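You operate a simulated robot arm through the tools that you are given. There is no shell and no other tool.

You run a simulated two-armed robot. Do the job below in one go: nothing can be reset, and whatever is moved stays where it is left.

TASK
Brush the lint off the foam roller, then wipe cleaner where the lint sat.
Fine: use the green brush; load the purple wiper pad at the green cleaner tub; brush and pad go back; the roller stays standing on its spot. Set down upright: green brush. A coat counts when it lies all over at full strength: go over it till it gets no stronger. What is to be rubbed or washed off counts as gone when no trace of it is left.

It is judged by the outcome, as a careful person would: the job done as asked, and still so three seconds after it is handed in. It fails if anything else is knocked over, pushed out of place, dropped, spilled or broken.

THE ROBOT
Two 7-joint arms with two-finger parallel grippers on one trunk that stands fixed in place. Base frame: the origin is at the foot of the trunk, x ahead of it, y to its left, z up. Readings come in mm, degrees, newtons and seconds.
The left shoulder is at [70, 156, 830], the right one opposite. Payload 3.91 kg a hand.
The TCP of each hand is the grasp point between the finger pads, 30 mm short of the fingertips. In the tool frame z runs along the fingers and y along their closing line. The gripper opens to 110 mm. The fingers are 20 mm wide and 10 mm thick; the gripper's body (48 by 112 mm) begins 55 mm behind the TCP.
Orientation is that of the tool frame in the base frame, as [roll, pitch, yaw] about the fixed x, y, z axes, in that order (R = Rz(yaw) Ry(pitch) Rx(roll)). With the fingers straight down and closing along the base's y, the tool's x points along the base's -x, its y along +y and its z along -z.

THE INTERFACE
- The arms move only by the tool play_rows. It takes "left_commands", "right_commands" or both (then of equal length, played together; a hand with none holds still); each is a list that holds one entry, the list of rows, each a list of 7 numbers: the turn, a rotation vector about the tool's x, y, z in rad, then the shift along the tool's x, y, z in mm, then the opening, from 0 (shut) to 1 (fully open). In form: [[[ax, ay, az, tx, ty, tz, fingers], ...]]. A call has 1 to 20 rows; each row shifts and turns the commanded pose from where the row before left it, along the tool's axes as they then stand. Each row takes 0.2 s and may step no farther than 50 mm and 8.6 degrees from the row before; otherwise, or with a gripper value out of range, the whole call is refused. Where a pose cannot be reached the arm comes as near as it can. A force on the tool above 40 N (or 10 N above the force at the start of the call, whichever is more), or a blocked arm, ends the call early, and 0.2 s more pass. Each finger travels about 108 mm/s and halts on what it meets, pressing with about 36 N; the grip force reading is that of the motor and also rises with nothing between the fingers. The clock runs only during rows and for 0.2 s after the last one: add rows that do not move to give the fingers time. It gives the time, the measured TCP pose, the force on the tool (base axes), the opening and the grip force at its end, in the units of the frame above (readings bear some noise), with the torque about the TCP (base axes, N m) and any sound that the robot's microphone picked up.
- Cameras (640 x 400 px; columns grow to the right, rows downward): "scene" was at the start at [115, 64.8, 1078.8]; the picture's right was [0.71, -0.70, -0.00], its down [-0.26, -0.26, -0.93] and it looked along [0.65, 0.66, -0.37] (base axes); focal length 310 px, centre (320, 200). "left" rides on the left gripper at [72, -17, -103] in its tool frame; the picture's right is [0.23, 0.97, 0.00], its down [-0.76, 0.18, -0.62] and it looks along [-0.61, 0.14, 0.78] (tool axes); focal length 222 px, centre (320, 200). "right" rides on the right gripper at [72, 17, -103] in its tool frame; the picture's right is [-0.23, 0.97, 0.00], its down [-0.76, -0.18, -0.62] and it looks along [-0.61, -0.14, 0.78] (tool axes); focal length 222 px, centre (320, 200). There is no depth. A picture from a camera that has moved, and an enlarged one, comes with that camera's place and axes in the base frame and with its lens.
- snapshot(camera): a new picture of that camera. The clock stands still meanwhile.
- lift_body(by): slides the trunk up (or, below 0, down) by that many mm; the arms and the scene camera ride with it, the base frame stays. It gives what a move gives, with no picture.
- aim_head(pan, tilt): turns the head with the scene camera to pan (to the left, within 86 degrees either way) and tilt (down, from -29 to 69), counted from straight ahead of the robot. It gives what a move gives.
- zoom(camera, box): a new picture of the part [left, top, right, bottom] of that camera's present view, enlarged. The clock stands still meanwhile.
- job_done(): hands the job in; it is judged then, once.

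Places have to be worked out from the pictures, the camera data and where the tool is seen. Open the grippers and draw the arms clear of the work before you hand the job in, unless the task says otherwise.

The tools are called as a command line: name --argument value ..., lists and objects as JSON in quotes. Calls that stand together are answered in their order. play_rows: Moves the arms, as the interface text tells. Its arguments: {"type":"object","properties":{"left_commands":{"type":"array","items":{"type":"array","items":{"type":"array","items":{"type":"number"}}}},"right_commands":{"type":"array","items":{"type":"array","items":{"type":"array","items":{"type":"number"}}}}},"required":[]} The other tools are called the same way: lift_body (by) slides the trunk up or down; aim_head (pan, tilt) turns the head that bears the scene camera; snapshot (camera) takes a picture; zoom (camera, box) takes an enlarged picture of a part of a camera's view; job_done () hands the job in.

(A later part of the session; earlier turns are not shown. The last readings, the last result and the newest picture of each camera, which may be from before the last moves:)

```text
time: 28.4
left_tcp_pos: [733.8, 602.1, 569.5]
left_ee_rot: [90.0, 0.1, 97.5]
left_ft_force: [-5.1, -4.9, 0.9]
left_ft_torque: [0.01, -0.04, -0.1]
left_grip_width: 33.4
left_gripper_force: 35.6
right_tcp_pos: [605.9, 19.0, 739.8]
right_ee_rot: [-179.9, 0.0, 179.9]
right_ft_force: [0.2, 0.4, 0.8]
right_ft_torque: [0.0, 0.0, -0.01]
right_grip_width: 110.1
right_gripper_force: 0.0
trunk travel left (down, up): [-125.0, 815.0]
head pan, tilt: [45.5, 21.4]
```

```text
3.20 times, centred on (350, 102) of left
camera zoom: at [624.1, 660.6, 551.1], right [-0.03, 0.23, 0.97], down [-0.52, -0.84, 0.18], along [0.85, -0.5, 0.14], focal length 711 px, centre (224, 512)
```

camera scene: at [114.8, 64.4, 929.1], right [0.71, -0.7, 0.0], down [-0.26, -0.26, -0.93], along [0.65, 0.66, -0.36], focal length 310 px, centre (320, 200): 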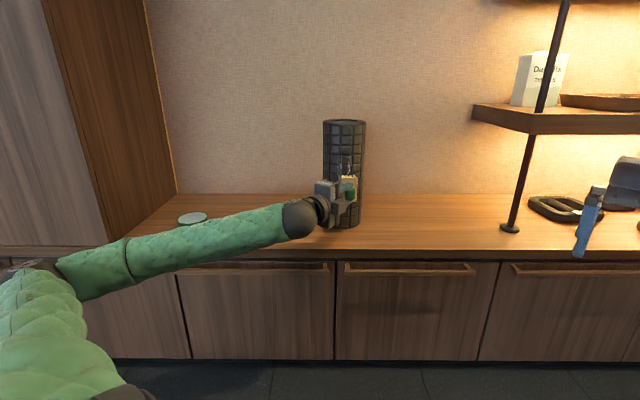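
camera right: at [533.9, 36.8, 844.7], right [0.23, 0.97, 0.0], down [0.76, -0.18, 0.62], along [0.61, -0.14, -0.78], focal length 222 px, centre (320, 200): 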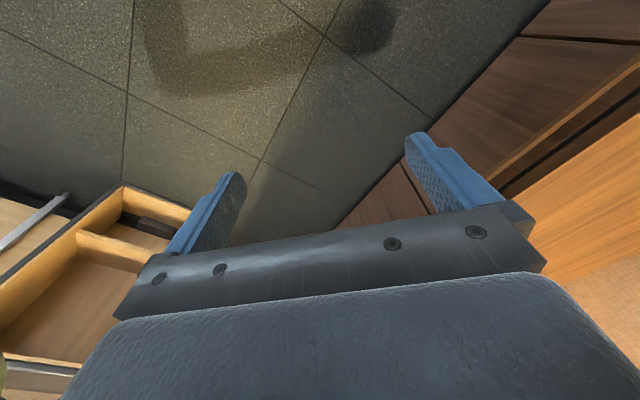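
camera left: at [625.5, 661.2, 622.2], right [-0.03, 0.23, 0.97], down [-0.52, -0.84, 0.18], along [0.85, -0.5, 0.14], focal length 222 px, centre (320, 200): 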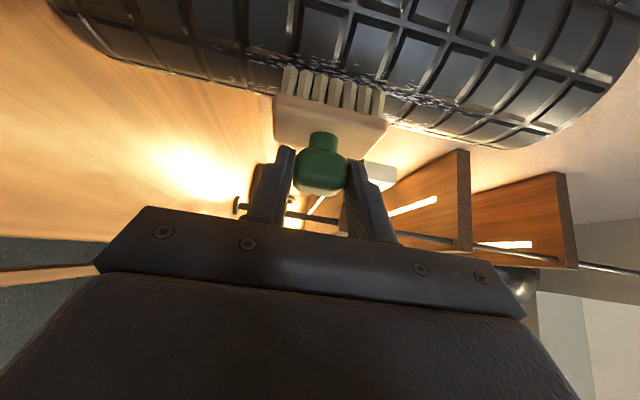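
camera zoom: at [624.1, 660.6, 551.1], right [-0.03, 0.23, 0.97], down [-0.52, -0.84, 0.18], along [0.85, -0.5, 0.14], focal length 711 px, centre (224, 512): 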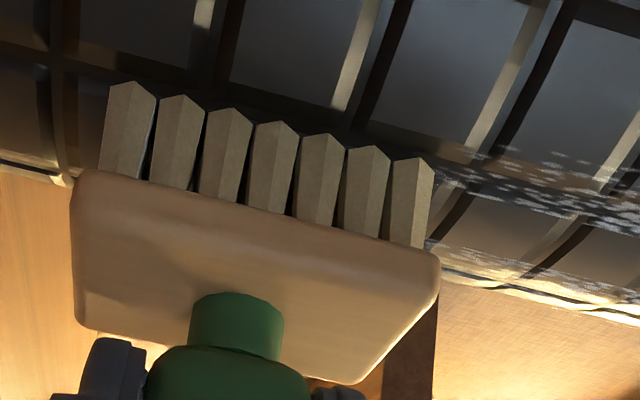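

Brush centre sits ~5.6 mm right of the lint's centre line, and the stripes lie at about ±13.5 mm (±12°) on the curve. I back off, turn the brush 13° about the vertical, and line up square on the left stripe.

play_rows --left_commands '[[[0, 0, 0, -6.2, 0, -7.9, 0], [0, -0.1134, 0, 0, 0, 0, 0], [0, -0.1134, 0, 0, 0, 0, 0], [0, 0, 0, 15.5, 0, -11.7, 0], [0, 0, 0, 15.5, 0, -11.7, 0], [0, 0, 0, 0, 0, 0, 0]]]'

snapshot --camera "left"

zoom --camera "scene" --box '[310, 130, 390, 230]'

```text
time: 29.8
left_tcp_pos: [706.2, 627.5, 568.1]
left_ee_rot: [90.0, 0.1, 84.3]
left_ft_force: [-0.9, 0.6, -0.7]
left_ft_torque: [-0.01, 0.05, 0.0]
left_grip_width: 33.2
left_gripper_force: 36.5
right_tcp_pos: [605.8, 20.3, 740.4]
right_ee_rot: [-180.0, 0.0, -180.0]
right_ft_force: [1.4, -0.2, -0.3]
right_ft_torque: [-0.03, 0.04, 0.0]
right_grip_width: 110.2
right_gripper_force: 0.2
trunk travel left (down, up): [-125.0, 815.0]
head pan, tilt: [45.5, 21.4]
```

```text
taken
camera left: at [612.4, 710.6, 550.8], right [0.02, 0.23, 0.97], down [-0.69, -0.7, 0.18], along [0.72, -0.68, 0.14], focal length 222 px, centre (320, 200)
```

left: 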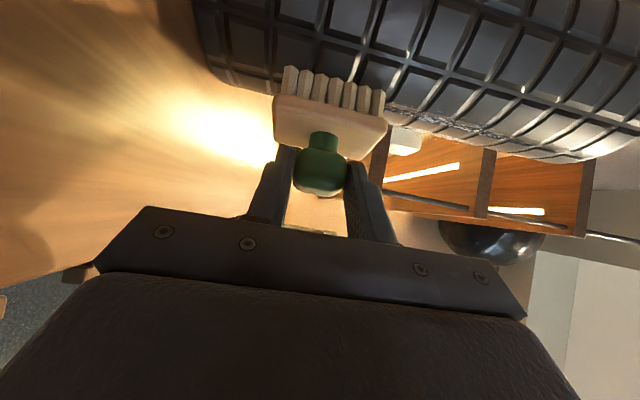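

```text
4.00 times, centred on (350, 180) of scene
camera zoom: at [114.8, 64.8, 928.8], right [0.71, -0.7, 0.0], down [-0.26, -0.26, -0.93], along [0.65, 0.66, -0.37], focal length 1242 px, centre (200, 280)
```

zoom: 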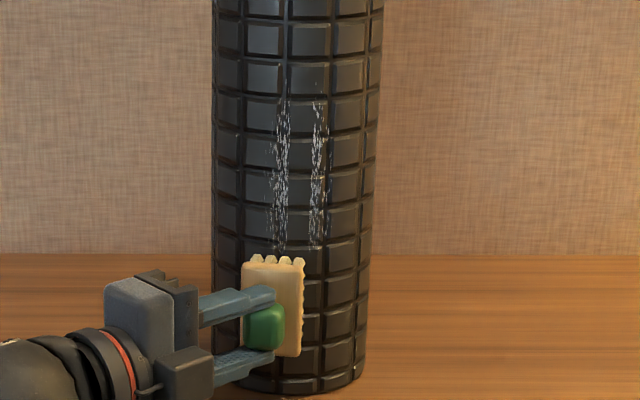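

The lint that was below z≈605 (beside the brush on the right stripe) has vanished after the first stroke, so brushing works. I approach the left stripe gently along the brush normal.

play_rows --left_commands '[[[0, 0, 0, 1.85, 0, 2.36, 0], [0, 0, 0, 1.23, 0, 1.58, 0], [0, 0, 0, 0, 0, 0, 0]]]'

```text
time: 30.6
left_tcp_pos: [711.0, 629.3, 569.6]
left_ee_rot: [90.0, 0.1, 84.5]
left_ft_force: [0.7, 0.5, -1.1]
left_ft_torque: [-0.02, 0.04, -0.01]
left_grip_width: 33.2
left_gripper_force: 36.1
right_tcp_pos: [604.9, 19.8, 740.5]
right_ee_rot: [-180.0, 0.0, 179.9]
right_ft_force: [-0.4, -0.7, 0.3]
right_ft_torque: [0.0, -0.01, -0.01]
right_grip_width: 110.2
right_gripper_force: 0.0
trunk travel left (down, up): [-125.0, 815.0]
head pan, tilt: [45.5, 21.4]
```

No contact yet; I go 2 mm further.

play_rows --left_commands '[[[0, 0, 0, 1.23, 0, 1.58, 0], [0, 0, 0, 0, 0, 0, 0]]]'

```text
time: 31.2
left_tcp_pos: [712.3, 630.8, 569.4]
left_ee_rot: [90.1, 0.2, 84.4]
left_ft_force: [-5.3, -3.6, -1.2]
left_ft_torque: [-0.06, 0.09, -0.15]
left_grip_width: 33.4
left_gripper_force: 35.3
right_tcp_pos: [605.8, 20.5, 741.4]
right_ee_rot: [180.0, 0.0, -179.9]
right_ft_force: [-0.4, 1.1, 0.1]
right_ft_torque: [-0.02, -0.03, 0.04]
right_grip_width: 109.9
right_gripper_force: 0.0
trunk travel left (down, up): [-125.0, 815.0]
head pan, tilt: [45.5, 21.4]
```

Contact at about 6 N. I ease back slightly and stroke upward halfway, checking the force.

play_rows --left_commands '[[[0, 0, 0, -0.4, 0, -0.5, 0], [0, 0, 0, 0, 15, 0, 0], [0, 0, 0, 0, 15, 0, 0], [0, 0, 0, 0, 15, 0, 0], [0, 0, 0, 0, 15, 0, 0], [0, 0, 0, 0, 15, 0, 0], [0, 0, 0, 0, 0, 0, 0]]]'

zoom --camera "scene" --box '[310, 110, 390, 240]'

zoom --camera "left" --box '[120, 0, 520, 150]'

```text
time: 32.8
left_tcp_pos: [711.1, 631.1, 644.1]
left_ee_rot: [90.0, 0.1, 84.3]
left_ft_force: [0.0, -0.1, -0.4]
left_ft_torque: [-0.01, 0.04, -0.02]
left_grip_width: 33.5
left_gripper_force: 36.6
right_tcp_pos: [607.3, 21.2, 739.8]
right_ee_rot: [179.9, -0.1, 179.9]
right_ft_force: [-0.2, 0.0, -0.6]
right_ft_torque: [-0.01, -0.01, 0.01]
right_grip_width: 109.9
right_gripper_force: 0.1
trunk travel left (down, up): [-125.0, 815.0]
head pan, tilt: [45.5, 21.4]
```

```text
3.08 times, centred on (350, 175) of scene
camera zoom: at [114.9, 64.7, 928.8], right [0.71, -0.7, 0.0], down [-0.26, -0.26, -0.93], along [0.65, 0.66, -0.37], focal length 955 px, centre (228, 277)
```

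zoom: 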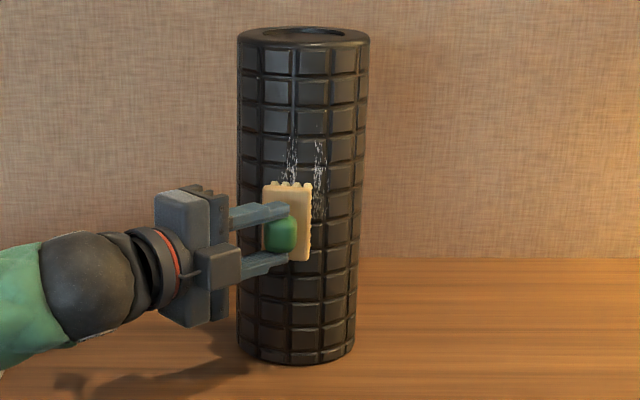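

```text
1.60 times, centred on (320, 75) of left
camera zoom: at [618.4, 713.6, 626.8], right [0.02, 0.23, 0.97], down [-0.69, -0.7, 0.18], along [0.72, -0.68, 0.14], focal length 355 px, centre (320, 400)
```

zoom: 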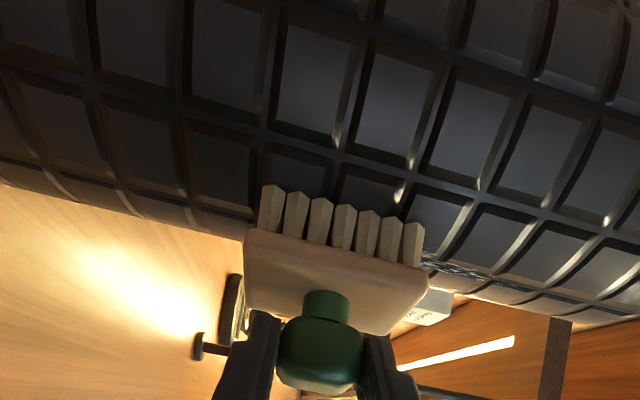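

The lower part of the left stripe is gone. Before going on I check with the original framing whether the roller has shifted.

zoom --camera "scene" --box '[280, 110, 400, 240]'

```text
3.08 times, centred on (340, 175) of scene
camera zoom: at [114.9, 64.7, 928.8], right [0.71, -0.7, 0.0], down [-0.26, -0.26, -0.93], along [0.65, 0.66, -0.37], focal length 955 px, centre (258, 277)
```

zoom: 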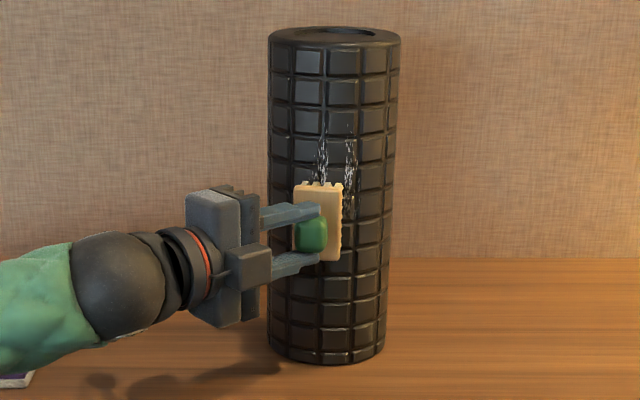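

The roller has not moved. I press in 0.8 mm again and continue the stroke upward to the top of the lint.

play_rows --left_commands '[[[0, 0, 0, 0.5, 0, 0.63, 0], [0, 0, 0, 0, 15, 0, 0], [0, 0, 0, 0, 15, 0, 0], [0, 0, 0, 0, 15, 0, 0], [0, 0, 0, 0, 15, 0, 0], [0, 0, 0, 0, 15, 0, 0], [0, 0, 0, 0, 15, 0, 0], [0, 0, 0, 0, 0, 0, 0]]]'

zoom --camera "scene" --box '[280, 110, 400, 240]'

zoom --camera "left" --box '[120, 0, 520, 150]'

```text
time: 34.6
left_tcp_pos: [713.4, 632.1, 734.1]
left_ee_rot: [90.0, 0.1, 84.5]
left_ft_force: [-1.6, -0.6, -1.1]
left_ft_torque: [-0.07, 0.11, -0.04]
left_grip_width: 33.3
left_gripper_force: 35.8
right_tcp_pos: [605.3, 20.2, 741.5]
right_ee_rot: [-180.0, 0.1, -179.9]
right_ft_force: [0.2, 0.4, -0.4]
right_ft_torque: [-0.01, -0.03, -0.04]
right_grip_width: 110.0
right_gripper_force: 0.0
trunk travel left (down, up): [-125.0, 815.0]
head pan, tilt: [45.5, 21.4]
```

```text
3.08 times, centred on (340, 175) of scene
camera zoom: at [114.8, 64.7, 928.8], right [0.71, -0.7, 0.0], down [-0.26, -0.26, -0.93], along [0.65, 0.66, -0.37], focal length 955 px, centre (258, 277)
```

zoom: 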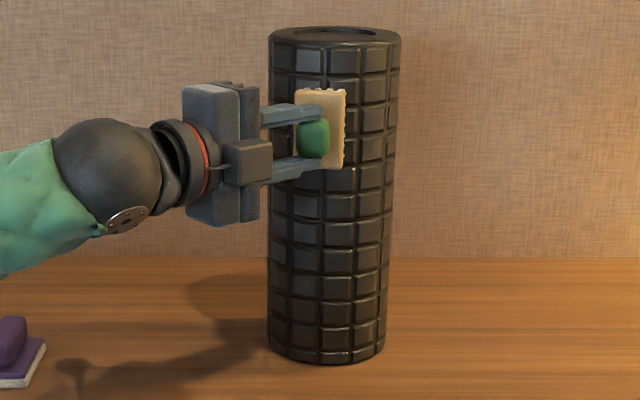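

```text
1.60 times, centred on (320, 75) of left
camera zoom: at [619.3, 714.6, 716.4], right [0.02, 0.23, 0.97], down [-0.69, -0.7, 0.18], along [0.72, -0.68, 0.14], focal length 355 px, centre (320, 400)
```

zoom: 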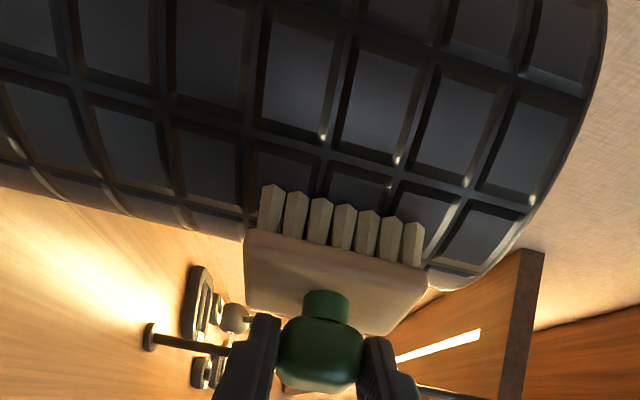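

Both stripes look gone. I back the brush away 40 mm and inspect the roller closely for any trace.

play_rows --left_commands '[[[0, 0, 0, -12.3, 0, -15.8, 0], [0, 0, 0, -12.3, 0, -15.8, 0], [0, 0, 0, 0, 0, -30, 0], [0, 0, 0, 0, 0, -30, 0], [0, 0, 0, 0, 0, 0, 0]]]'

zoom --camera "scene" --box '[320, 115, 368, 175]'

zoom --camera "scene" --box '[320, 170, 368, 230]'

snapshot --camera "left"

```text
time: 35.8
left_tcp_pos: [619.8, 616.8, 735.6]
left_ee_rot: [90.0, 0.1, 84.5]
left_ft_force: [-0.6, 0.4, -1.0]
left_ft_torque: [0.0, 0.04, 0.0]
left_grip_width: 33.3
left_gripper_force: 36.1
right_tcp_pos: [604.7, 20.5, 739.8]
right_ee_rot: [179.9, 0.0, 179.9]
right_ft_force: [0.7, 0.0, -0.7]
right_ft_torque: [0.04, -0.01, -0.01]
right_grip_width: 109.9
right_gripper_force: 0.0
trunk travel left (down, up): [-125.0, 815.0]
head pan, tilt: [45.5, 21.4]
```

```text
6.67 times, centred on (344, 145) of scene
camera zoom: at [114.8, 64.8, 928.8], right [0.71, -0.7, 0.0], down [-0.26, -0.26, -0.93], along [0.65, 0.66, -0.37], focal length 2070 px, centre (160, 567)
```

zoom: 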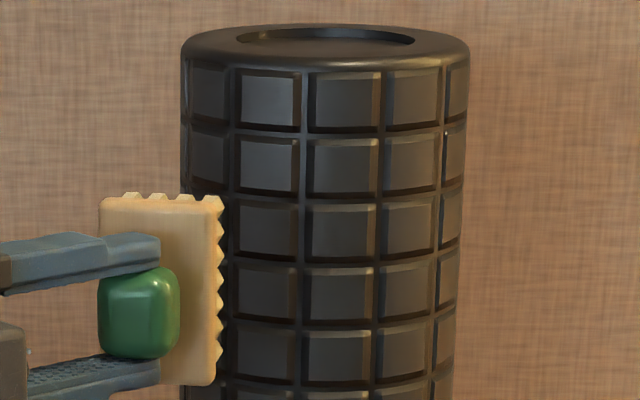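

```text
6.67 times, centred on (344, 200) of scene
camera zoom: at [114.8, 64.8, 928.8], right [0.71, -0.7, 0.0], down [-0.26, -0.26, -0.93], along [0.65, 0.66, -0.37], focal length 2070 px, centre (160, 200)
```

zoom: 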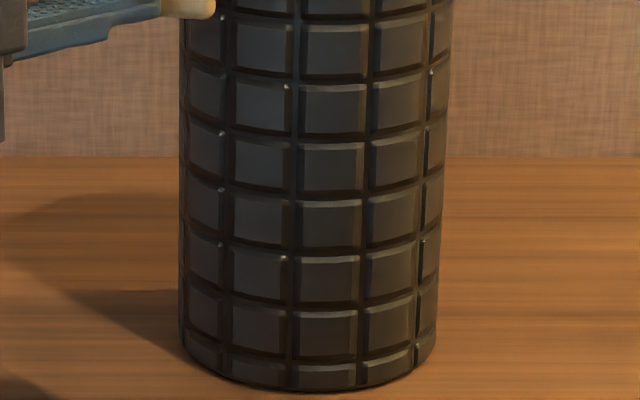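

```text
taken
camera left: at [525.5, 699.6, 716.1], right [0.02, 0.23, 0.97], down [-0.69, -0.7, 0.18], along [0.72, -0.68, 0.14], focal length 222 px, centre (320, 200)
```

left: 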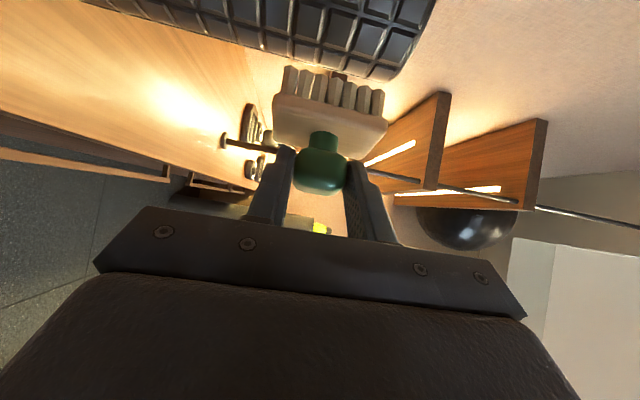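

No lint is visible, but I want to be certain. I turn the brush to face the right stripe's side (−13°) and give it a square pass too, starting with an 8 mm standoff.

play_rows --left_commands '[[[0, 0.1135, 0, 0, 0, 0, 0], [0, 0.1135, 0, 0, 0, 0, 0], [0, 0.1135, 0, 0, 0, 0, 0], [0, 0.1135, 0, 0, 0, 0, 0], [0, 0, 0, -25.7, -3, 20.1, 0], [0, 0, 0, -25.7, -3, 20.1, 0], [0, 0, 0, -25.7, -3, 20.1, 0], [0, 0, 0, -25.7, -3, 20.1, 0], [0, 0, 0, 10.6, 0, 13.6, 0], [0, 0, 0, 10.6, 0, 13.6, 0], [0, 0, 0, 0, 0, 0, 0]]]'

snapshot --camera "left"

zoom --camera "scene" --box '[280, 110, 400, 240]'

```text
time: 38.2
left_tcp_pos: [748.1, 576.6, 721.6]
left_ee_rot: [90.0, 0.1, 110.4]
left_ft_force: [0.8, -0.1, -1.3]
left_ft_torque: [-0.03, 0.04, 0.04]
left_grip_width: 33.4
left_gripper_force: 36.0
right_tcp_pos: [605.3, 21.3, 740.3]
right_ee_rot: [180.0, 0.1, 179.9]
right_ft_force: [0.6, -0.2, -0.2]
right_ft_torque: [-0.01, 0.03, -0.01]
right_grip_width: 109.7
right_gripper_force: 0.0
trunk travel left (down, up): [-125.0, 815.0]
head pan, tilt: [45.5, 21.4]
```

```text
taken
camera left: at [628.3, 609.9, 703.8], right [-0.08, 0.21, 0.97], down [-0.32, -0.93, 0.18], along [0.94, -0.3, 0.14], focal length 222 px, centre (320, 200)
```

left: 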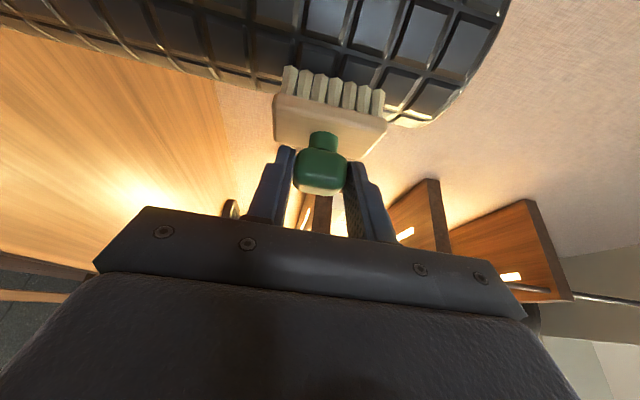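

```text
3.08 times, centred on (340, 175) of scene
camera zoom: at [115.0, 64.7, 928.8], right [0.71, -0.7, 0.0], down [-0.26, -0.26, -0.93], along [0.65, 0.66, -0.37], focal length 955 px, centre (258, 277)
```

zoom: 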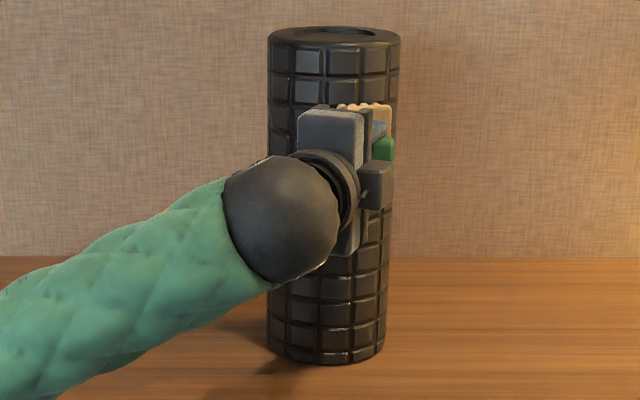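

In place. I approach 7 mm along the brush normal to light contact.

play_rows --left_commands '[[[0, 0, 0, 2.5, 0, 3.15, 0], [0, 0, 0, 1.85, 0, 2.36, 0], [0, 0, 0, 0, 0, 0, 0]]]'

```text
time: 39.0
left_tcp_pos: [752.0, 583.0, 722.2]
left_ee_rot: [90.2, 0.0, 110.5]
left_ft_force: [-1.1, 0.0, -0.8]
left_ft_torque: [0.0, 0.0, -0.03]
left_grip_width: 33.2
left_gripper_force: 35.7
right_tcp_pos: [605.8, 20.1, 740.2]
right_ee_rot: [180.0, 0.0, -180.0]
right_ft_force: [1.0, 0.0, 0.2]
right_ft_torque: [0.02, 0.0, 0.01]
right_grip_width: 110.0
right_gripper_force: 0.0
trunk travel left (down, up): [-125.0, 815.0]
head pan, tilt: [45.5, 21.4]
```

Almost touching. I advance another 1.5 mm and stroke downward over the whole lint height.

play_rows --left_commands '[[[0, 0, 0, 0.92, 0, 1.18, 0], [0, 0, 0, 0, -15, 0, 0], [0, 0, 0, 0, -15, 0, 0], [0, 0, 0, 0, -15, 0, 0], [0, 0, 0, 0, -15, 0, 0], [0, 0, 0, 0, 0, 0, 0]]]'

```text
time: 40.4
left_tcp_pos: [753.3, 584.2, 662.2]
left_ee_rot: [90.0, 0.1, 110.5]
left_ft_force: [-1.3, -4.8, 3.8]
left_ft_torque: [0.02, -0.04, -0.08]
left_grip_width: 33.3
left_gripper_force: 36.1
right_tcp_pos: [605.7, 20.6, 741.4]
right_ee_rot: [-180.0, 0.0, 180.0]
right_ft_force: [1.1, 0.0, -0.8]
right_ft_torque: [0.02, 0.02, 0.0]
right_grip_width: 110.3
right_gripper_force: 0.0
trunk travel left (down, up): [-125.0, 815.0]
head pan, tilt: [45.5, 21.4]
```

Contact is about 5 N with normal drag. I carry the stroke on down to the bottom of the lint band.

play_rows --left_commands '[[[0, 0, 0, 0, -15, 0, 0], [0, 0, 0, 0, -15, 0, 0], [0, 0, 0, 0, -15, 0, 0], [0, 0, 0, 0, -15, 0, 0], [0, 0, 0, 0, -15, 0, 0], [0, 0, 0, 0, -15, 0, 0], [0, 0, 0, 0, -5, 0, 0], [0, 0, 0, 0, 0, 0, 0]]]'

snapshot --camera "left"

zoom --camera "scene" --box '[280, 110, 400, 240]'

```text
time: 42.2
left_tcp_pos: [751.9, 584.3, 567.4]
left_ee_rot: [90.1, 0.0, 110.5]
left_ft_force: [-4.4, -9.2, 3.8]
left_ft_torque: [0.08, -0.1, -0.17]
left_grip_width: 33.5
left_gripper_force: 35.7
right_tcp_pos: [606.5, 20.4, 739.0]
right_ee_rot: [180.0, 0.0, 180.0]
right_ft_force: [-0.8, 0.7, -0.1]
right_ft_torque: [0.03, 0.02, 0.02]
right_grip_width: 110.0
right_gripper_force: 0.1
trunk travel left (down, up): [-125.0, 815.0]
head pan, tilt: [45.5, 21.4]
```

```text
taken
camera left: at [632.5, 616.4, 549.4], right [-0.08, 0.21, 0.97], down [-0.32, -0.93, 0.18], along [0.94, -0.3, 0.14], focal length 222 px, centre (320, 200)
```

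left: 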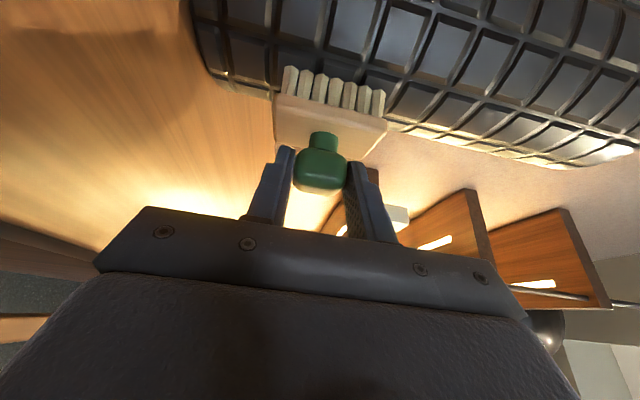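

```text
3.08 times, centred on (340, 175) of scene
camera zoom: at [114.5, 64.2, 928.8], right [0.71, -0.7, 0.0], down [-0.26, -0.26, -0.93], along [0.65, 0.66, -0.36], focal length 955 px, centre (258, 277)
```

zoom: 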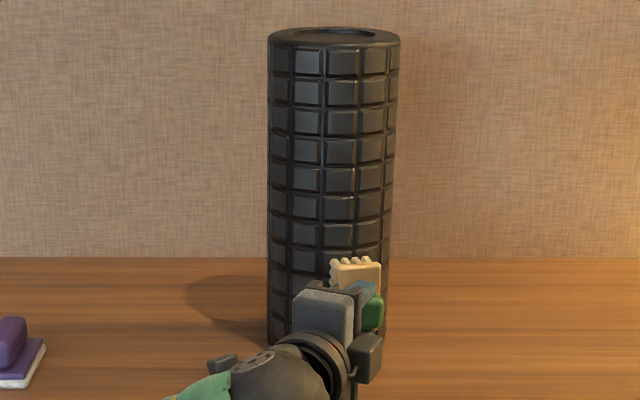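

The roller face is clean over the whole lint band. I back the brush off and carry it to the free spot right of the roller for turning it upright again.

play_rows --left_commands '[[[0, 0, 0, -12.3, 0, -15.8, 0], [0, 0, 0, -12.3, 0, -15.8, 0], [0, -0.1135, 0, 0, 0, 0, 0], [0, -0.1135, 0, 0, 0, 0, 0], [0, 0, 0, -27.1, 26.2, 6.3, 0], [0, 0, 0, -27.1, 26.2, 6.3, 0], [0, 0, 0, -27.1, 26.2, 6.3, 0], [0, 0, 0, -27.1, 26.2, 6.3, 0], [0, 0, 0, 0, 0, 0, 0]]]'

zoom --camera "scene" --box '[315, 115, 375, 175]'

zoom --camera "scene" --box '[315, 170, 375, 230]'

```text
time: 44.2
left_tcp_pos: [770.8, 446.8, 673.6]
left_ee_rot: [90.1, 0.1, 97.4]
left_ft_force: [-1.0, -0.5, -0.8]
left_ft_torque: [-0.03, 0.05, 0.02]
left_grip_width: 33.5
left_gripper_force: 35.8
right_tcp_pos: [605.3, 21.0, 738.7]
right_ee_rot: [-180.0, 0.0, -180.0]
right_ft_force: [-0.7, -0.4, 0.2]
right_ft_torque: [0.05, 0.01, 0.0]
right_grip_width: 109.9
right_gripper_force: 0.1
trunk travel left (down, up): [-125.0, 815.0]
head pan, tilt: [45.5, 21.4]
```

```text
6.67 times, centred on (345, 145) of scene
camera zoom: at [115.0, 64.5, 928.8], right [0.71, -0.7, 0.0], down [-0.26, -0.26, -0.93], along [0.65, 0.66, -0.37], focal length 2070 px, centre (153, 567)
```

zoom: 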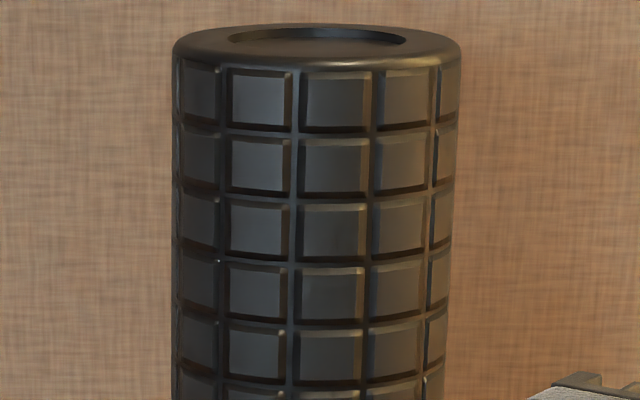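

```text
6.67 times, centred on (345, 200) of scene
camera zoom: at [115.0, 64.5, 928.8], right [0.71, -0.7, 0.0], down [-0.26, -0.26, -0.93], along [0.65, 0.66, -0.37], focal length 2070 px, centre (153, 200)
```

zoom: 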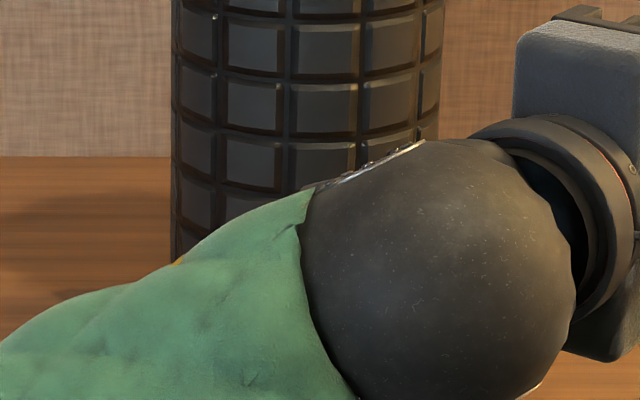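

The surface is free of lint. Now I turn the brush back upright with the reverse of the earlier rotation.

play_rows --left_commands '[[[0.01387, 0.08062, -0.11318, 0, 0, 0, 0], [0.01387, 0.08062, -0.11318, 0, 0, 0, 0], [0.01387, 0.08062, -0.11318, 0, 0, 0, 0], [0.01387, 0.08062, -0.11318, 0, 0, 0, 0], [0.01387, 0.08062, -0.11318, 0, 0, 0, 0], [0.01387, 0.08062, -0.11318, 0, 0, 0, 0], [0.01387, 0.08062, -0.11318, 0, 0, 0, 0], [0.01387, 0.08062, -0.11318, 0, 0, 0, 0], [0.01387, 0.08062, -0.11318, 0, 0, 0, 0], [0.01387, 0.08062, -0.11318, 0, 0, 0, 0], [0.01387, 0.08062, -0.11318, 0, 0, 0, 0], [0.01387, 0.08062, -0.11318, 0, 0, 0, 0], [0.01387, 0.08062, -0.11318, 0, 0, 0, 0], [0.01387, 0.08062, -0.11318, 0, 0, 0, 0], [0.01387, 0.08062, -0.11318, 0, 0, 0, 0], [0, 0, 0, 0, 0, 0, 0]]]'

snapshot --camera "scene"

snapshot --camera "left"

```text
time: 47.6
left_tcp_pos: [770.9, 446.5, 671.9]
left_ee_rot: [180.0, 37.9, -134.5]
left_ft_force: [0.7, 0.7, -0.4]
left_ft_torque: [-0.03, 0.0, -0.01]
left_grip_width: 33.4
left_gripper_force: 35.8
right_tcp_pos: [606.0, 19.9, 739.3]
right_ee_rot: [180.0, -0.1, 180.0]
right_ft_force: [0.5, -0.6, 0.5]
right_ft_torque: [0.02, -0.04, 0.0]
right_grip_width: 110.0
right_gripper_force: 0.0
trunk travel left (down, up): [-125.0, 815.0]
head pan, tilt: [45.5, 21.4]
```

```text
taken
camera scene: at [115.0, 64.3, 928.8], right [0.71, -0.7, 0.0], down [-0.26, -0.26, -0.93], along [0.65, 0.66, -0.37], focal length 310 px, centre (320, 200)
```

scene: 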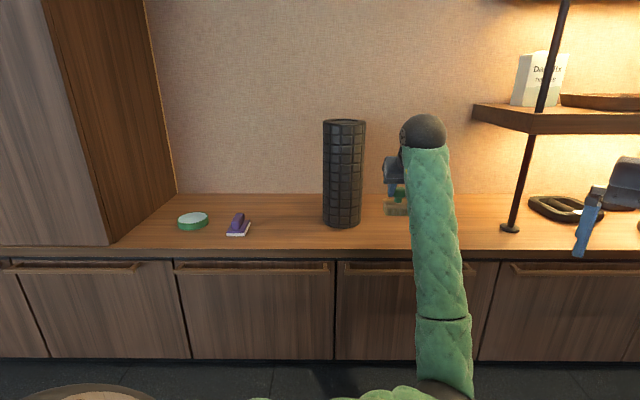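

```text
taken
camera left: at [700.9, 348.5, 708.0], right [-0.82, 0.55, -0.14], down [0.03, 0.28, 0.96], along [0.57, 0.78, -0.24], focal length 222 px, centre (320, 200)
```

left: 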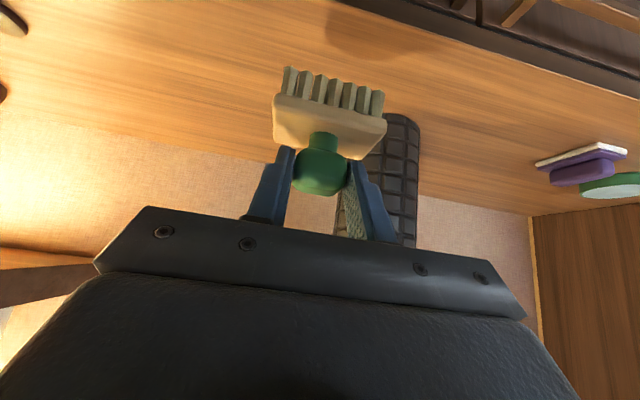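

Orientation is back to the grasp attitude exactly. I move the right hand a bit further aside and carry the brush back above its original spot, stopping 60 mm up.

play_rows --right_commands '[[[0, 0, 0, 30, -35, 0, 1], [0, 0, 0, 30, -35, 0, 1], [0, 0, 0, 30, -35, 0, 1], [0, 0, 0, 0, 0, 0, 1]]]'

play_rows --left_commands '[[[0, 0, 0, -12.5, -30.2, 22.5, 0], [0, 0, 0, -12.5, -30.2, 22.5, 0], [0, 0, 0, -12.5, -30.2, 22.5, 0], [0, 0, 0, -12.5, -30.2, 22.5, 0], [0, 0, 0, -12.5, -30.2, 22.5, 0], [0, 0, 0, -12.5, -30.2, 22.5, 0], [0, 0, 0, 0, 0, 0, 0], [0, 0, 0, 0, 0, 0, 0]]]'

snapshot --camera "scene"

snapshot --camera "left"

```text
time: 48.6
left_tcp_pos: [771.3, 446.3, 672.0]
left_ee_rot: [180.0, 38.1, -134.4]
left_ft_force: [-1.2, -0.6, -0.9]
left_ft_torque: [-0.03, -0.01, 0.0]
left_grip_width: 33.2
left_gripper_force: 35.7
right_tcp_pos: [513.8, -84.6, 740.4]
right_ee_rot: [179.9, 0.0, 180.0]
right_ft_force: [-0.4, -0.6, -0.2]
right_ft_torque: [0.03, -0.01, 0.01]
right_grip_width: 110.1
right_gripper_force: 0.0
trunk travel left (down, up): [-125.0, 815.0]
head pan, tilt: [45.5, 21.4]
```

```text
time: 50.4
left_tcp_pos: [1001.7, 420.4, 612.0]
left_ee_rot: [-180.0, 38.1, -134.5]
left_ft_force: [0.2, -0.7, -1.3]
left_ft_torque: [0.0, 0.0, -0.01]
left_grip_width: 33.5
left_gripper_force: 35.7
right_tcp_pos: [514.6, -85.2, 740.1]
right_ee_rot: [179.9, 0.0, -180.0]
right_ft_force: [-0.4, -0.4, -0.3]
right_ft_torque: [0.0, 0.02, 0.01]
right_grip_width: 109.9
right_gripper_force: 0.1
trunk travel left (down, up): [-125.0, 815.0]
head pan, tilt: [45.5, 21.4]
```

```text
taken
camera scene: at [115.1, 64.4, 928.8], right [0.71, -0.7, 0.0], down [-0.26, -0.26, -0.93], along [0.65, 0.66, -0.37], focal length 310 px, centre (320, 200)
```

scene: 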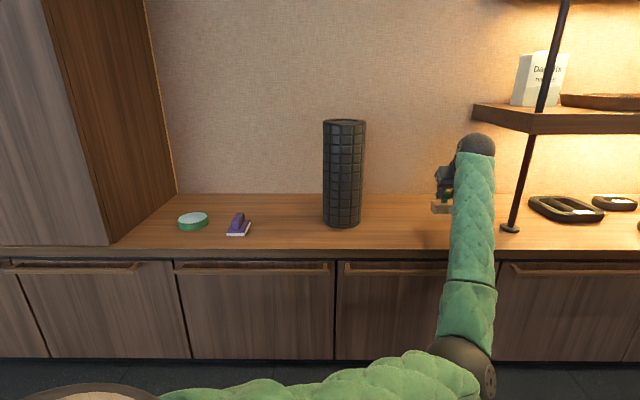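

```text
taken
camera left: at [930.9, 323.8, 647.6], right [-0.82, 0.55, -0.14], down [0.03, 0.28, 0.96], along [0.57, 0.78, -0.24], focal length 222 px, centre (320, 200)
```

left: 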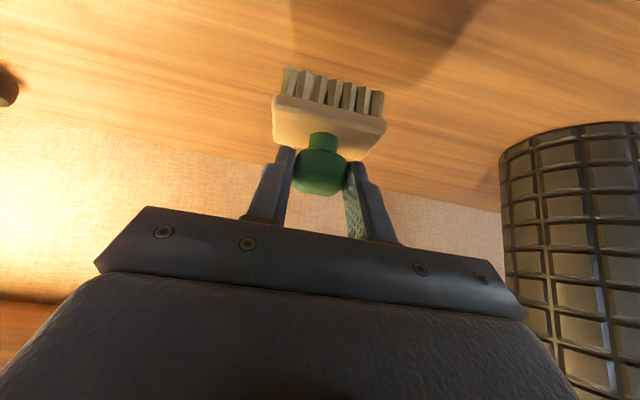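

The camera pose shows I'm within about 1 mm of the lift-off spot. I lower the brush to just above the counter, correcting that offset.

play_rows --left_commands '[[[0, 0, 0, 9.26, 0.15, 11.48, 0], [0, 0, 0, 9.26, 0.15, 11.48, 0], [0, 0, 0, 9.26, 0.15, 11.48, 0], [0, 0, 0, 6.2, 0.15, 7.7, 0], [0, 0, 0, 2.46, 0, 3.0, 0], [0, 0, 0, 0, 0, 0, 0]]]'

zoom --camera "left" --box '[160, 60, 480, 260]'

zoom --camera "scene" --box '[400, 160, 500, 240]'

```text
time: 51.8
left_tcp_pos: [999.2, 421.3, 554.8]
left_ee_rot: [-179.9, 38.0, -134.4]
left_ft_force: [-0.8, 0.6, -1.3]
left_ft_torque: [0.01, -0.02, 0.0]
left_grip_width: 33.4
left_gripper_force: 35.6
right_tcp_pos: [514.7, -83.9, 739.4]
right_ee_rot: [180.0, 0.0, 180.0]
right_ft_force: [-0.2, 0.3, 0.1]
right_ft_torque: [-0.02, 0.04, 0.0]
right_grip_width: 110.1
right_gripper_force: 0.0
trunk travel left (down, up): [-125.0, 815.0]
head pan, tilt: [45.5, 21.4]
```

```text
2.00 times, centred on (320, 160) of left
camera zoom: at [928.7, 323.1, 589.5], right [-0.82, 0.55, -0.14], down [0.03, 0.28, 0.96], along [0.57, 0.78, -0.24], focal length 444 px, centre (320, 280)
```

zoom: 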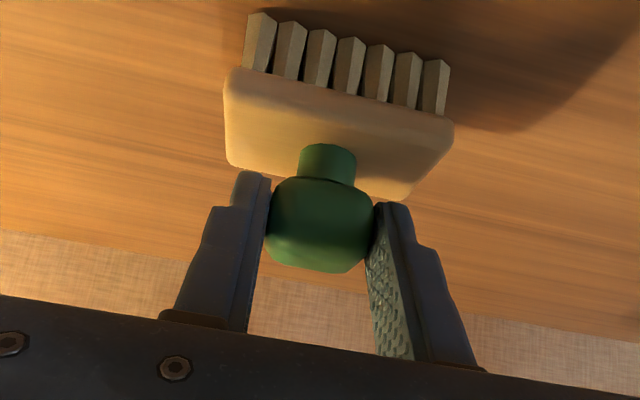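

```text
5.00 times, centred on (450, 200) of scene
camera zoom: at [115.1, 64.5, 928.8], right [0.71, -0.7, 0.0], down [-0.26, -0.26, -0.93], along [0.65, 0.66, -0.37], focal length 1552 px, centre (-330, 200)
```

zoom: 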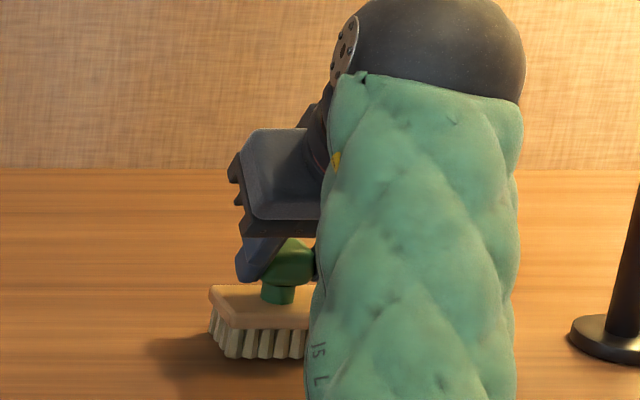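

2.4 mm above the original height and 1 mm off; I make the last small correction down to contact.

play_rows --left_commands '[[[0, 0, 0, 0.3, -0.25, 1.3, 0], [0, 0, 0, 0.3, -0.25, 1.3, 0], [0, 0, 0, 0, 0, 0, 0], [0, 0, 0, 0, 0, 0, 0]]]'

zoom --camera "left" --box '[160, 60, 480, 260]'

```text
time: 52.8
left_tcp_pos: [1000.3, 420.6, 551.1]
left_ee_rot: [179.9, 37.9, -134.5]
left_ft_force: [0.5, 0.5, 2.4]
left_ft_torque: [-0.03, 0.04, 0.0]
left_grip_width: 33.4
left_gripper_force: 35.5
right_tcp_pos: [514.9, -83.9, 739.9]
right_ee_rot: [-179.8, 0.0, -180.0]
right_ft_force: [-0.6, 0.1, 0.0]
right_ft_torque: [-0.01, 0.03, 0.02]
right_grip_width: 109.9
right_gripper_force: 0.0
trunk travel left (down, up): [-125.0, 815.0]
head pan, tilt: [45.5, 21.4]
```

```text
2.00 times, centred on (320, 160) of left
camera zoom: at [929.6, 323.3, 587.5], right [-0.82, 0.55, -0.14], down [0.03, 0.28, 0.96], along [0.57, 0.78, -0.24], focal length 444 px, centre (320, 280)
```

zoom: 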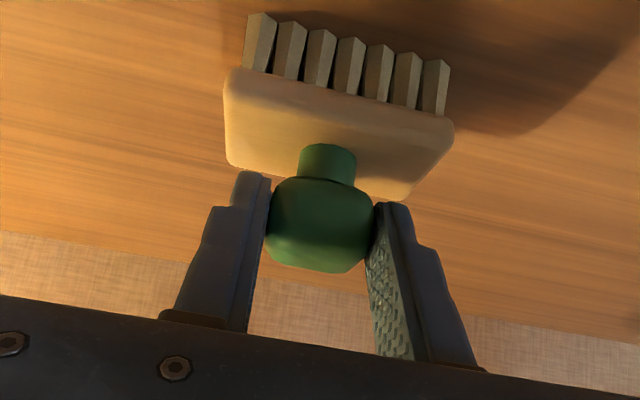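

The bristles touch the counter (about 2.4 N). I open the fingers and draw back along the tool axis.

play_rows --left_commands '[[[0, 0, 0, 0, 0, 0, 0.35], [0, 0, 0, 0, 0, 0, 0.5], [0, 0, 0, 0, 0, 0, 0.7], [0, 0, 0, 0, 0, 0, 0.8], [0, 0, 0, 0, 0, 0, 0.8], [0, 0, 0, 0, 0, -15, 0.8], [0, 0, 0, 0, 0, -30, 0.8], [0, 0, 0, 0, 0, -30, 0.8], [0, 0, 0, 0, 0, 0, 0.8]]]'

zoom --camera "left" --box '[160, 0, 480, 200]'

snapshot --camera "scene"

```text
time: 54.8
left_tcp_pos: [967.2, 386.9, 612.6]
left_ee_rot: [-180.0, 38.1, -134.5]
left_ft_force: [-0.4, 0.2, 0.7]
left_ft_torque: [-0.01, 0.0, 0.07]
left_grip_width: 88.0
left_gripper_force: 0.1
right_tcp_pos: [514.9, -83.2, 739.8]
right_ee_rot: [-180.0, 0.1, -180.0]
right_ft_force: [0.6, -0.2, -0.2]
right_ft_torque: [0.04, -0.01, -0.01]
right_grip_width: 109.9
right_gripper_force: 0.1
trunk travel left (down, up): [-125.0, 815.0]
head pan, tilt: [45.5, 21.4]
```

```text
2.00 times, centred on (320, 100) of left
camera zoom: at [897.1, 290.2, 647.2], right [-0.82, 0.55, -0.14], down [0.03, 0.28, 0.96], along [0.57, 0.78, -0.24], focal length 444 px, centre (320, 400)
```

zoom: 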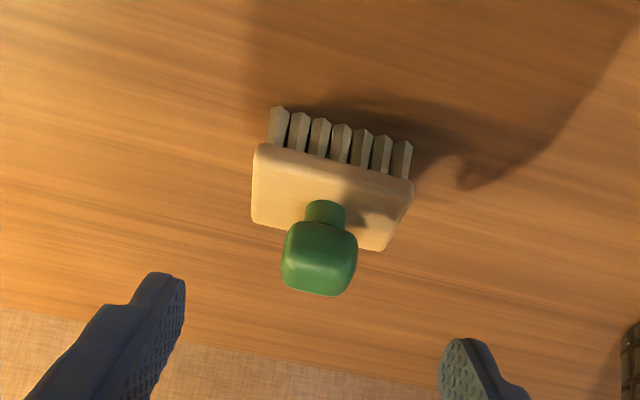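

```text
taken
camera scene: at [114.9, 64.4, 928.8], right [0.71, -0.7, 0.0], down [-0.26, -0.26, -0.93], along [0.65, 0.66, -0.37], focal length 310 px, centre (320, 200)
```

scene: 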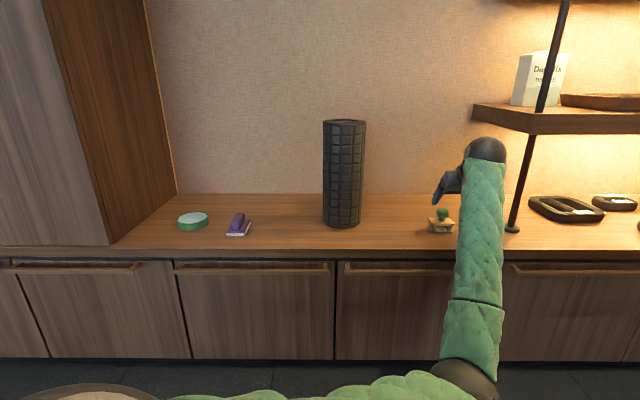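

The brush stands upright back on its spot and the roller is in place. Now I draw the hand back and up, and move left in front of the roller toward the pad.

play_rows --left_commands '[[[0, 0, 0, 4.7, 0, -38.6, 1], [0, 0, 0, 4.7, 0, -38.6, 1], [0, 0, 0, 4.7, 0, -38.6, 1], [0, 0, 0, 4.7, 0, -38.6, 1], [0, 0, 0, 0, 40, 0, 1], [0, 0, 0, 0, 40, 0, 1], [0, 0, 0, 0, 40, 0, 1], [0, 0, 0, 0, 40, 0, 1], [0, 0, 0, 0, 40, 0, 1], [0, 0, 0, 0, 40, 0, 1], [0, 0, 0, 0, 40, 0, 1], [0, 0, 0, 0, 40, 0, 1], [0, 0, 0, 0, 0, 0, 1]]]'

snapshot --camera "scene"

```text
time: 57.6
left_tcp_pos: [662.0, 532.7, 721.6]
left_ee_rot: [180.0, 38.0, -134.4]
left_ft_force: [0.6, 0.4, -0.2]
left_ft_torque: [-0.02, 0.01, -0.01]
left_grip_width: 109.9
left_gripper_force: 0.2
right_tcp_pos: [515.4, -84.0, 740.4]
right_ee_rot: [180.0, 0.0, 180.0]
right_ft_force: [-0.1, -0.1, 0.2]
right_ft_torque: [-0.03, 0.0, 0.02]
right_grip_width: 109.9
right_gripper_force: 0.1
trunk travel left (down, up): [-125.0, 815.0]
head pan, tilt: [45.5, 21.4]
```

```text
taken
camera scene: at [114.9, 64.5, 928.8], right [0.71, -0.7, 0.0], down [-0.26, -0.26, -0.93], along [0.65, 0.66, -0.37], focal length 310 px, centre (320, 200)
```

scene: 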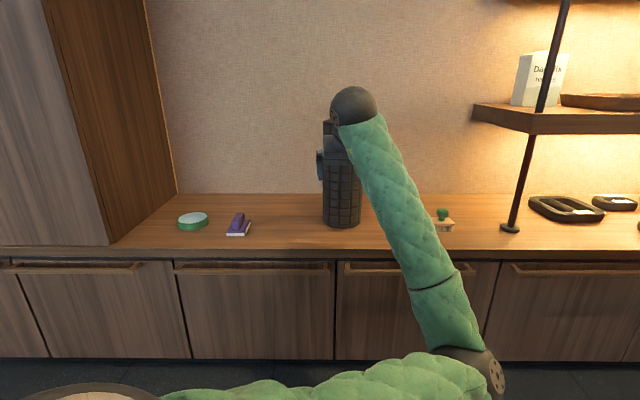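

Clear so far. I continue left to stand in front of the pad and reduce the tilt to 27°.

play_rows --left_commands '[[[0, 0, 0, 0, 40, 0, 1], [0, 0, 0, 0, 40, 0, 1], [0, 0, 0, 0, 40, 0, 1], [0, 0, 0, 0, 40, 0, 1], [0, 0, 0, 0, 40, 0, 1], [0, 0, 0, 0, 40, 0, 1], [0, 0, 0, 0, 40, 0, 1], [0, 0, 0, 0, 40, 0, 1], [0, 0.096, 0, 0, 0, 0, 1], [0, 0.096, 0, 0, 0, 0, 1], [0, 0, 0, 0, 0, 0, 1]]]'

snapshot --camera "scene"

snapshot --camera "left"

```text
time: 60.0
left_tcp_pos: [434.7, 757.2, 721.1]
left_ee_rot: [-180.0, 26.9, -134.4]
left_ft_force: [0.0, 0.2, 0.4]
left_ft_torque: [0.0, 0.02, 0.02]
left_grip_width: 109.9
left_gripper_force: 0.0
right_tcp_pos: [515.0, -83.1, 740.5]
right_ee_rot: [-180.0, -0.1, -180.0]
right_ft_force: [-0.2, -0.2, 1.1]
right_ft_torque: [-0.01, 0.04, 0.0]
right_grip_width: 110.2
right_gripper_force: 0.0
trunk travel left (down, up): [-125.0, 815.0]
head pan, tilt: [45.5, 21.4]
```

```text
taken
camera scene: at [114.9, 64.6, 928.8], right [0.71, -0.7, 0.0], down [-0.26, -0.26, -0.93], along [0.65, 0.66, -0.37], focal length 310 px, centre (320, 200)
```

scene: 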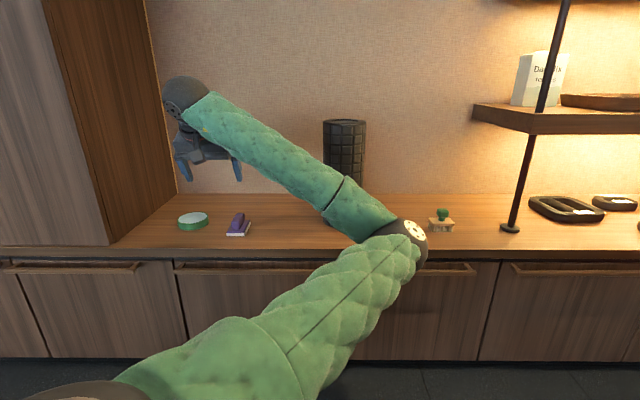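

```text
taken
camera left: at [369.9, 667.2, 779.1], right [-0.84, 0.54, -0.1], down [0.15, 0.41, 0.9], along [0.53, 0.74, -0.42], focal length 222 px, centre (320, 200)
```

left: 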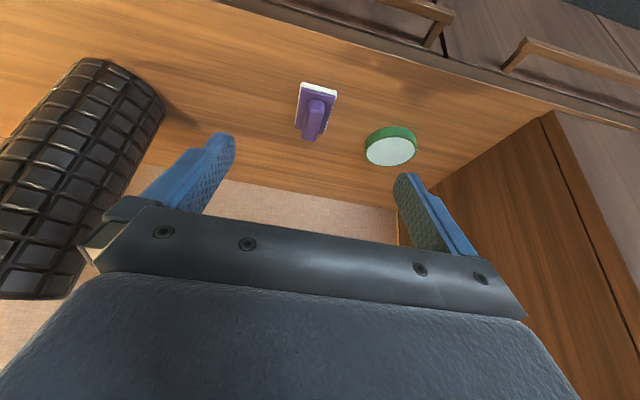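

The pad handle lies straight ahead of the hand (about H 880, R −259 in counter terms). I advance to an 80 mm standoff and look closely.

play_rows --left_commands '[[[0, 0, 0, -14.3, 0.4, 40.6, 0.8], [0, 0, 0, -14.3, 0.4, 40.6, 0.8], [0, 0, 0, -14.3, 0.4, 40.6, 0.8], [0, 0, 0, -14.3, 0.4, 40.6, 0.8], [0, 0, 0, 0, 0, 0, 0.8]]]'

zoom --camera "left" --box '[160, 0, 480, 200]'

zoom --camera "scene" --box '[170, 150, 290, 240]'

```text
time: 61.2
left_tcp_pos: [521.0, 847.4, 602.5]
left_ee_rot: [179.9, 27.1, -134.6]
left_ft_force: [0.1, 0.0, 0.2]
left_ft_torque: [-0.01, -0.02, 0.01]
left_grip_width: 87.9
left_gripper_force: 0.1
right_tcp_pos: [515.6, -83.8, 740.5]
right_ee_rot: [-180.0, -0.1, -180.0]
right_ft_force: [0.1, 0.1, 0.9]
right_ft_torque: [0.0, -0.01, 0.04]
right_grip_width: 110.2
right_gripper_force: 0.1
trunk travel left (down, up): [-125.0, 815.0]
head pan, tilt: [45.5, 21.4]
```

```text
2.00 times, centred on (320, 100) of left
camera zoom: at [456.9, 757.1, 659.9], right [-0.84, 0.54, -0.1], down [0.15, 0.41, 0.9], along [0.53, 0.74, -0.42], focal length 444 px, centre (320, 400)
```

zoom: 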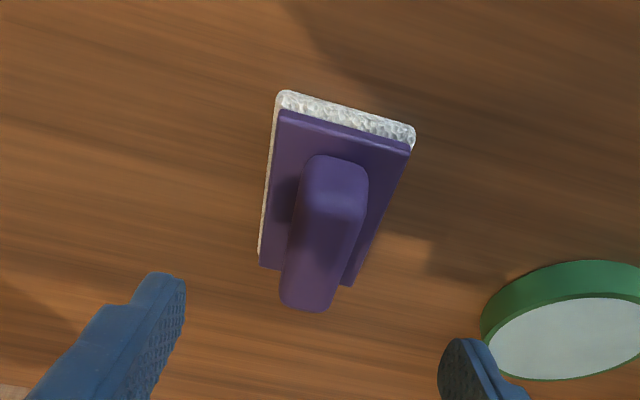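

```text
4.44 times, centred on (230, 195) of scene
camera zoom: at [115.1, 64.7, 928.8], right [0.71, -0.7, 0.0], down [-0.26, -0.26, -0.93], along [0.65, 0.66, -0.37], focal length 1380 px, centre (720, 222)
```

zoom: 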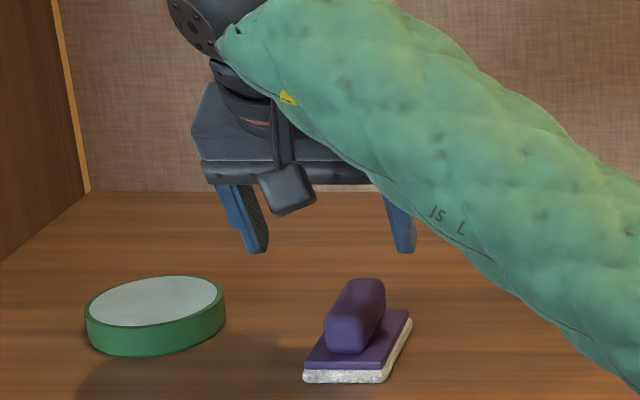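

Handle is centred within 2–3 mm and aligned with the hand. I advance 75 mm to straddle it, staying just above the plate.

play_rows --left_commands '[[[0, 0, 0, 1, -0.8, 30, 0.8], [0, 0, 0, 1, -0.8, 25, 0.8], [0, 0, 0, 1, -0.8, 12, 0.8], [0, 0, 0, 0, 0, 8, 0.8], [0, 0, 0, 0, 0, 0, 0.8]]]'

zoom --camera "left" --box '[160, 60, 480, 260]'

zoom --camera "scene" --box '[190, 170, 290, 245]'

```text
time: 62.4
left_tcp_pos: [545.0, 868.3, 534.0]
left_ee_rot: [-180.0, 27.0, -134.5]
left_ft_force: [-0.6, 0.4, 0.3]
left_ft_torque: [-0.01, 0.0, -0.02]
left_grip_width: 88.2
left_gripper_force: 0.2
right_tcp_pos: [515.5, -83.6, 740.3]
right_ee_rot: [-180.0, 0.1, -180.0]
right_ft_force: [-0.4, 0.4, 0.9]
right_ft_torque: [0.02, 0.04, 0.04]
right_grip_width: 110.0
right_gripper_force: 0.1
trunk travel left (down, up): [-125.0, 815.0]
head pan, tilt: [45.5, 21.4]
```

```text
2.00 times, centred on (320, 160) of left
camera zoom: at [480.2, 778.0, 591.9], right [-0.84, 0.54, -0.1], down [0.15, 0.41, 0.9], along [0.53, 0.74, -0.42], focal length 444 px, centre (320, 280)
```

zoom: 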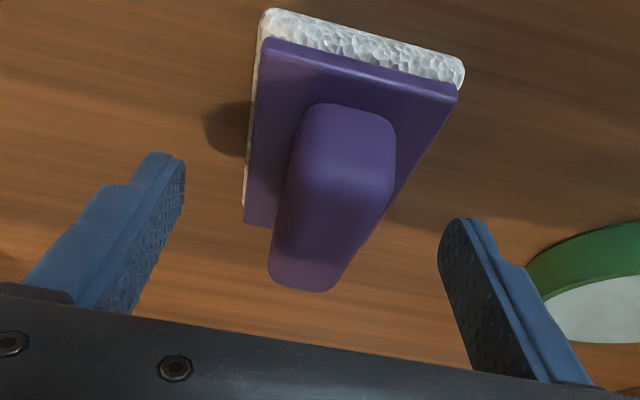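

```text
5.33 times, centred on (240, 208) of scene
camera zoom: at [115.0, 64.6, 928.8], right [0.71, -0.7, 0.0], down [-0.26, -0.26, -0.93], along [0.65, 0.66, -0.37], focal length 1656 px, centre (747, 160)
```

zoom: 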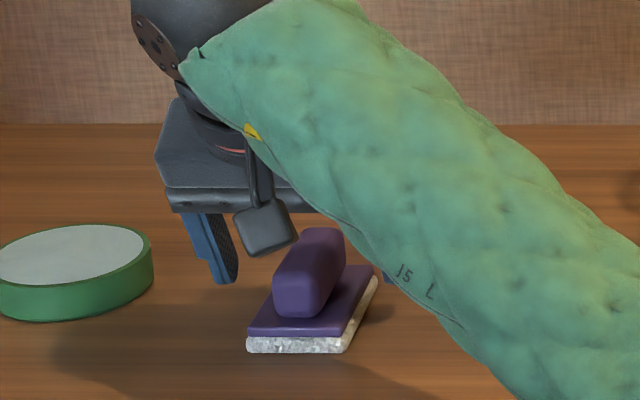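

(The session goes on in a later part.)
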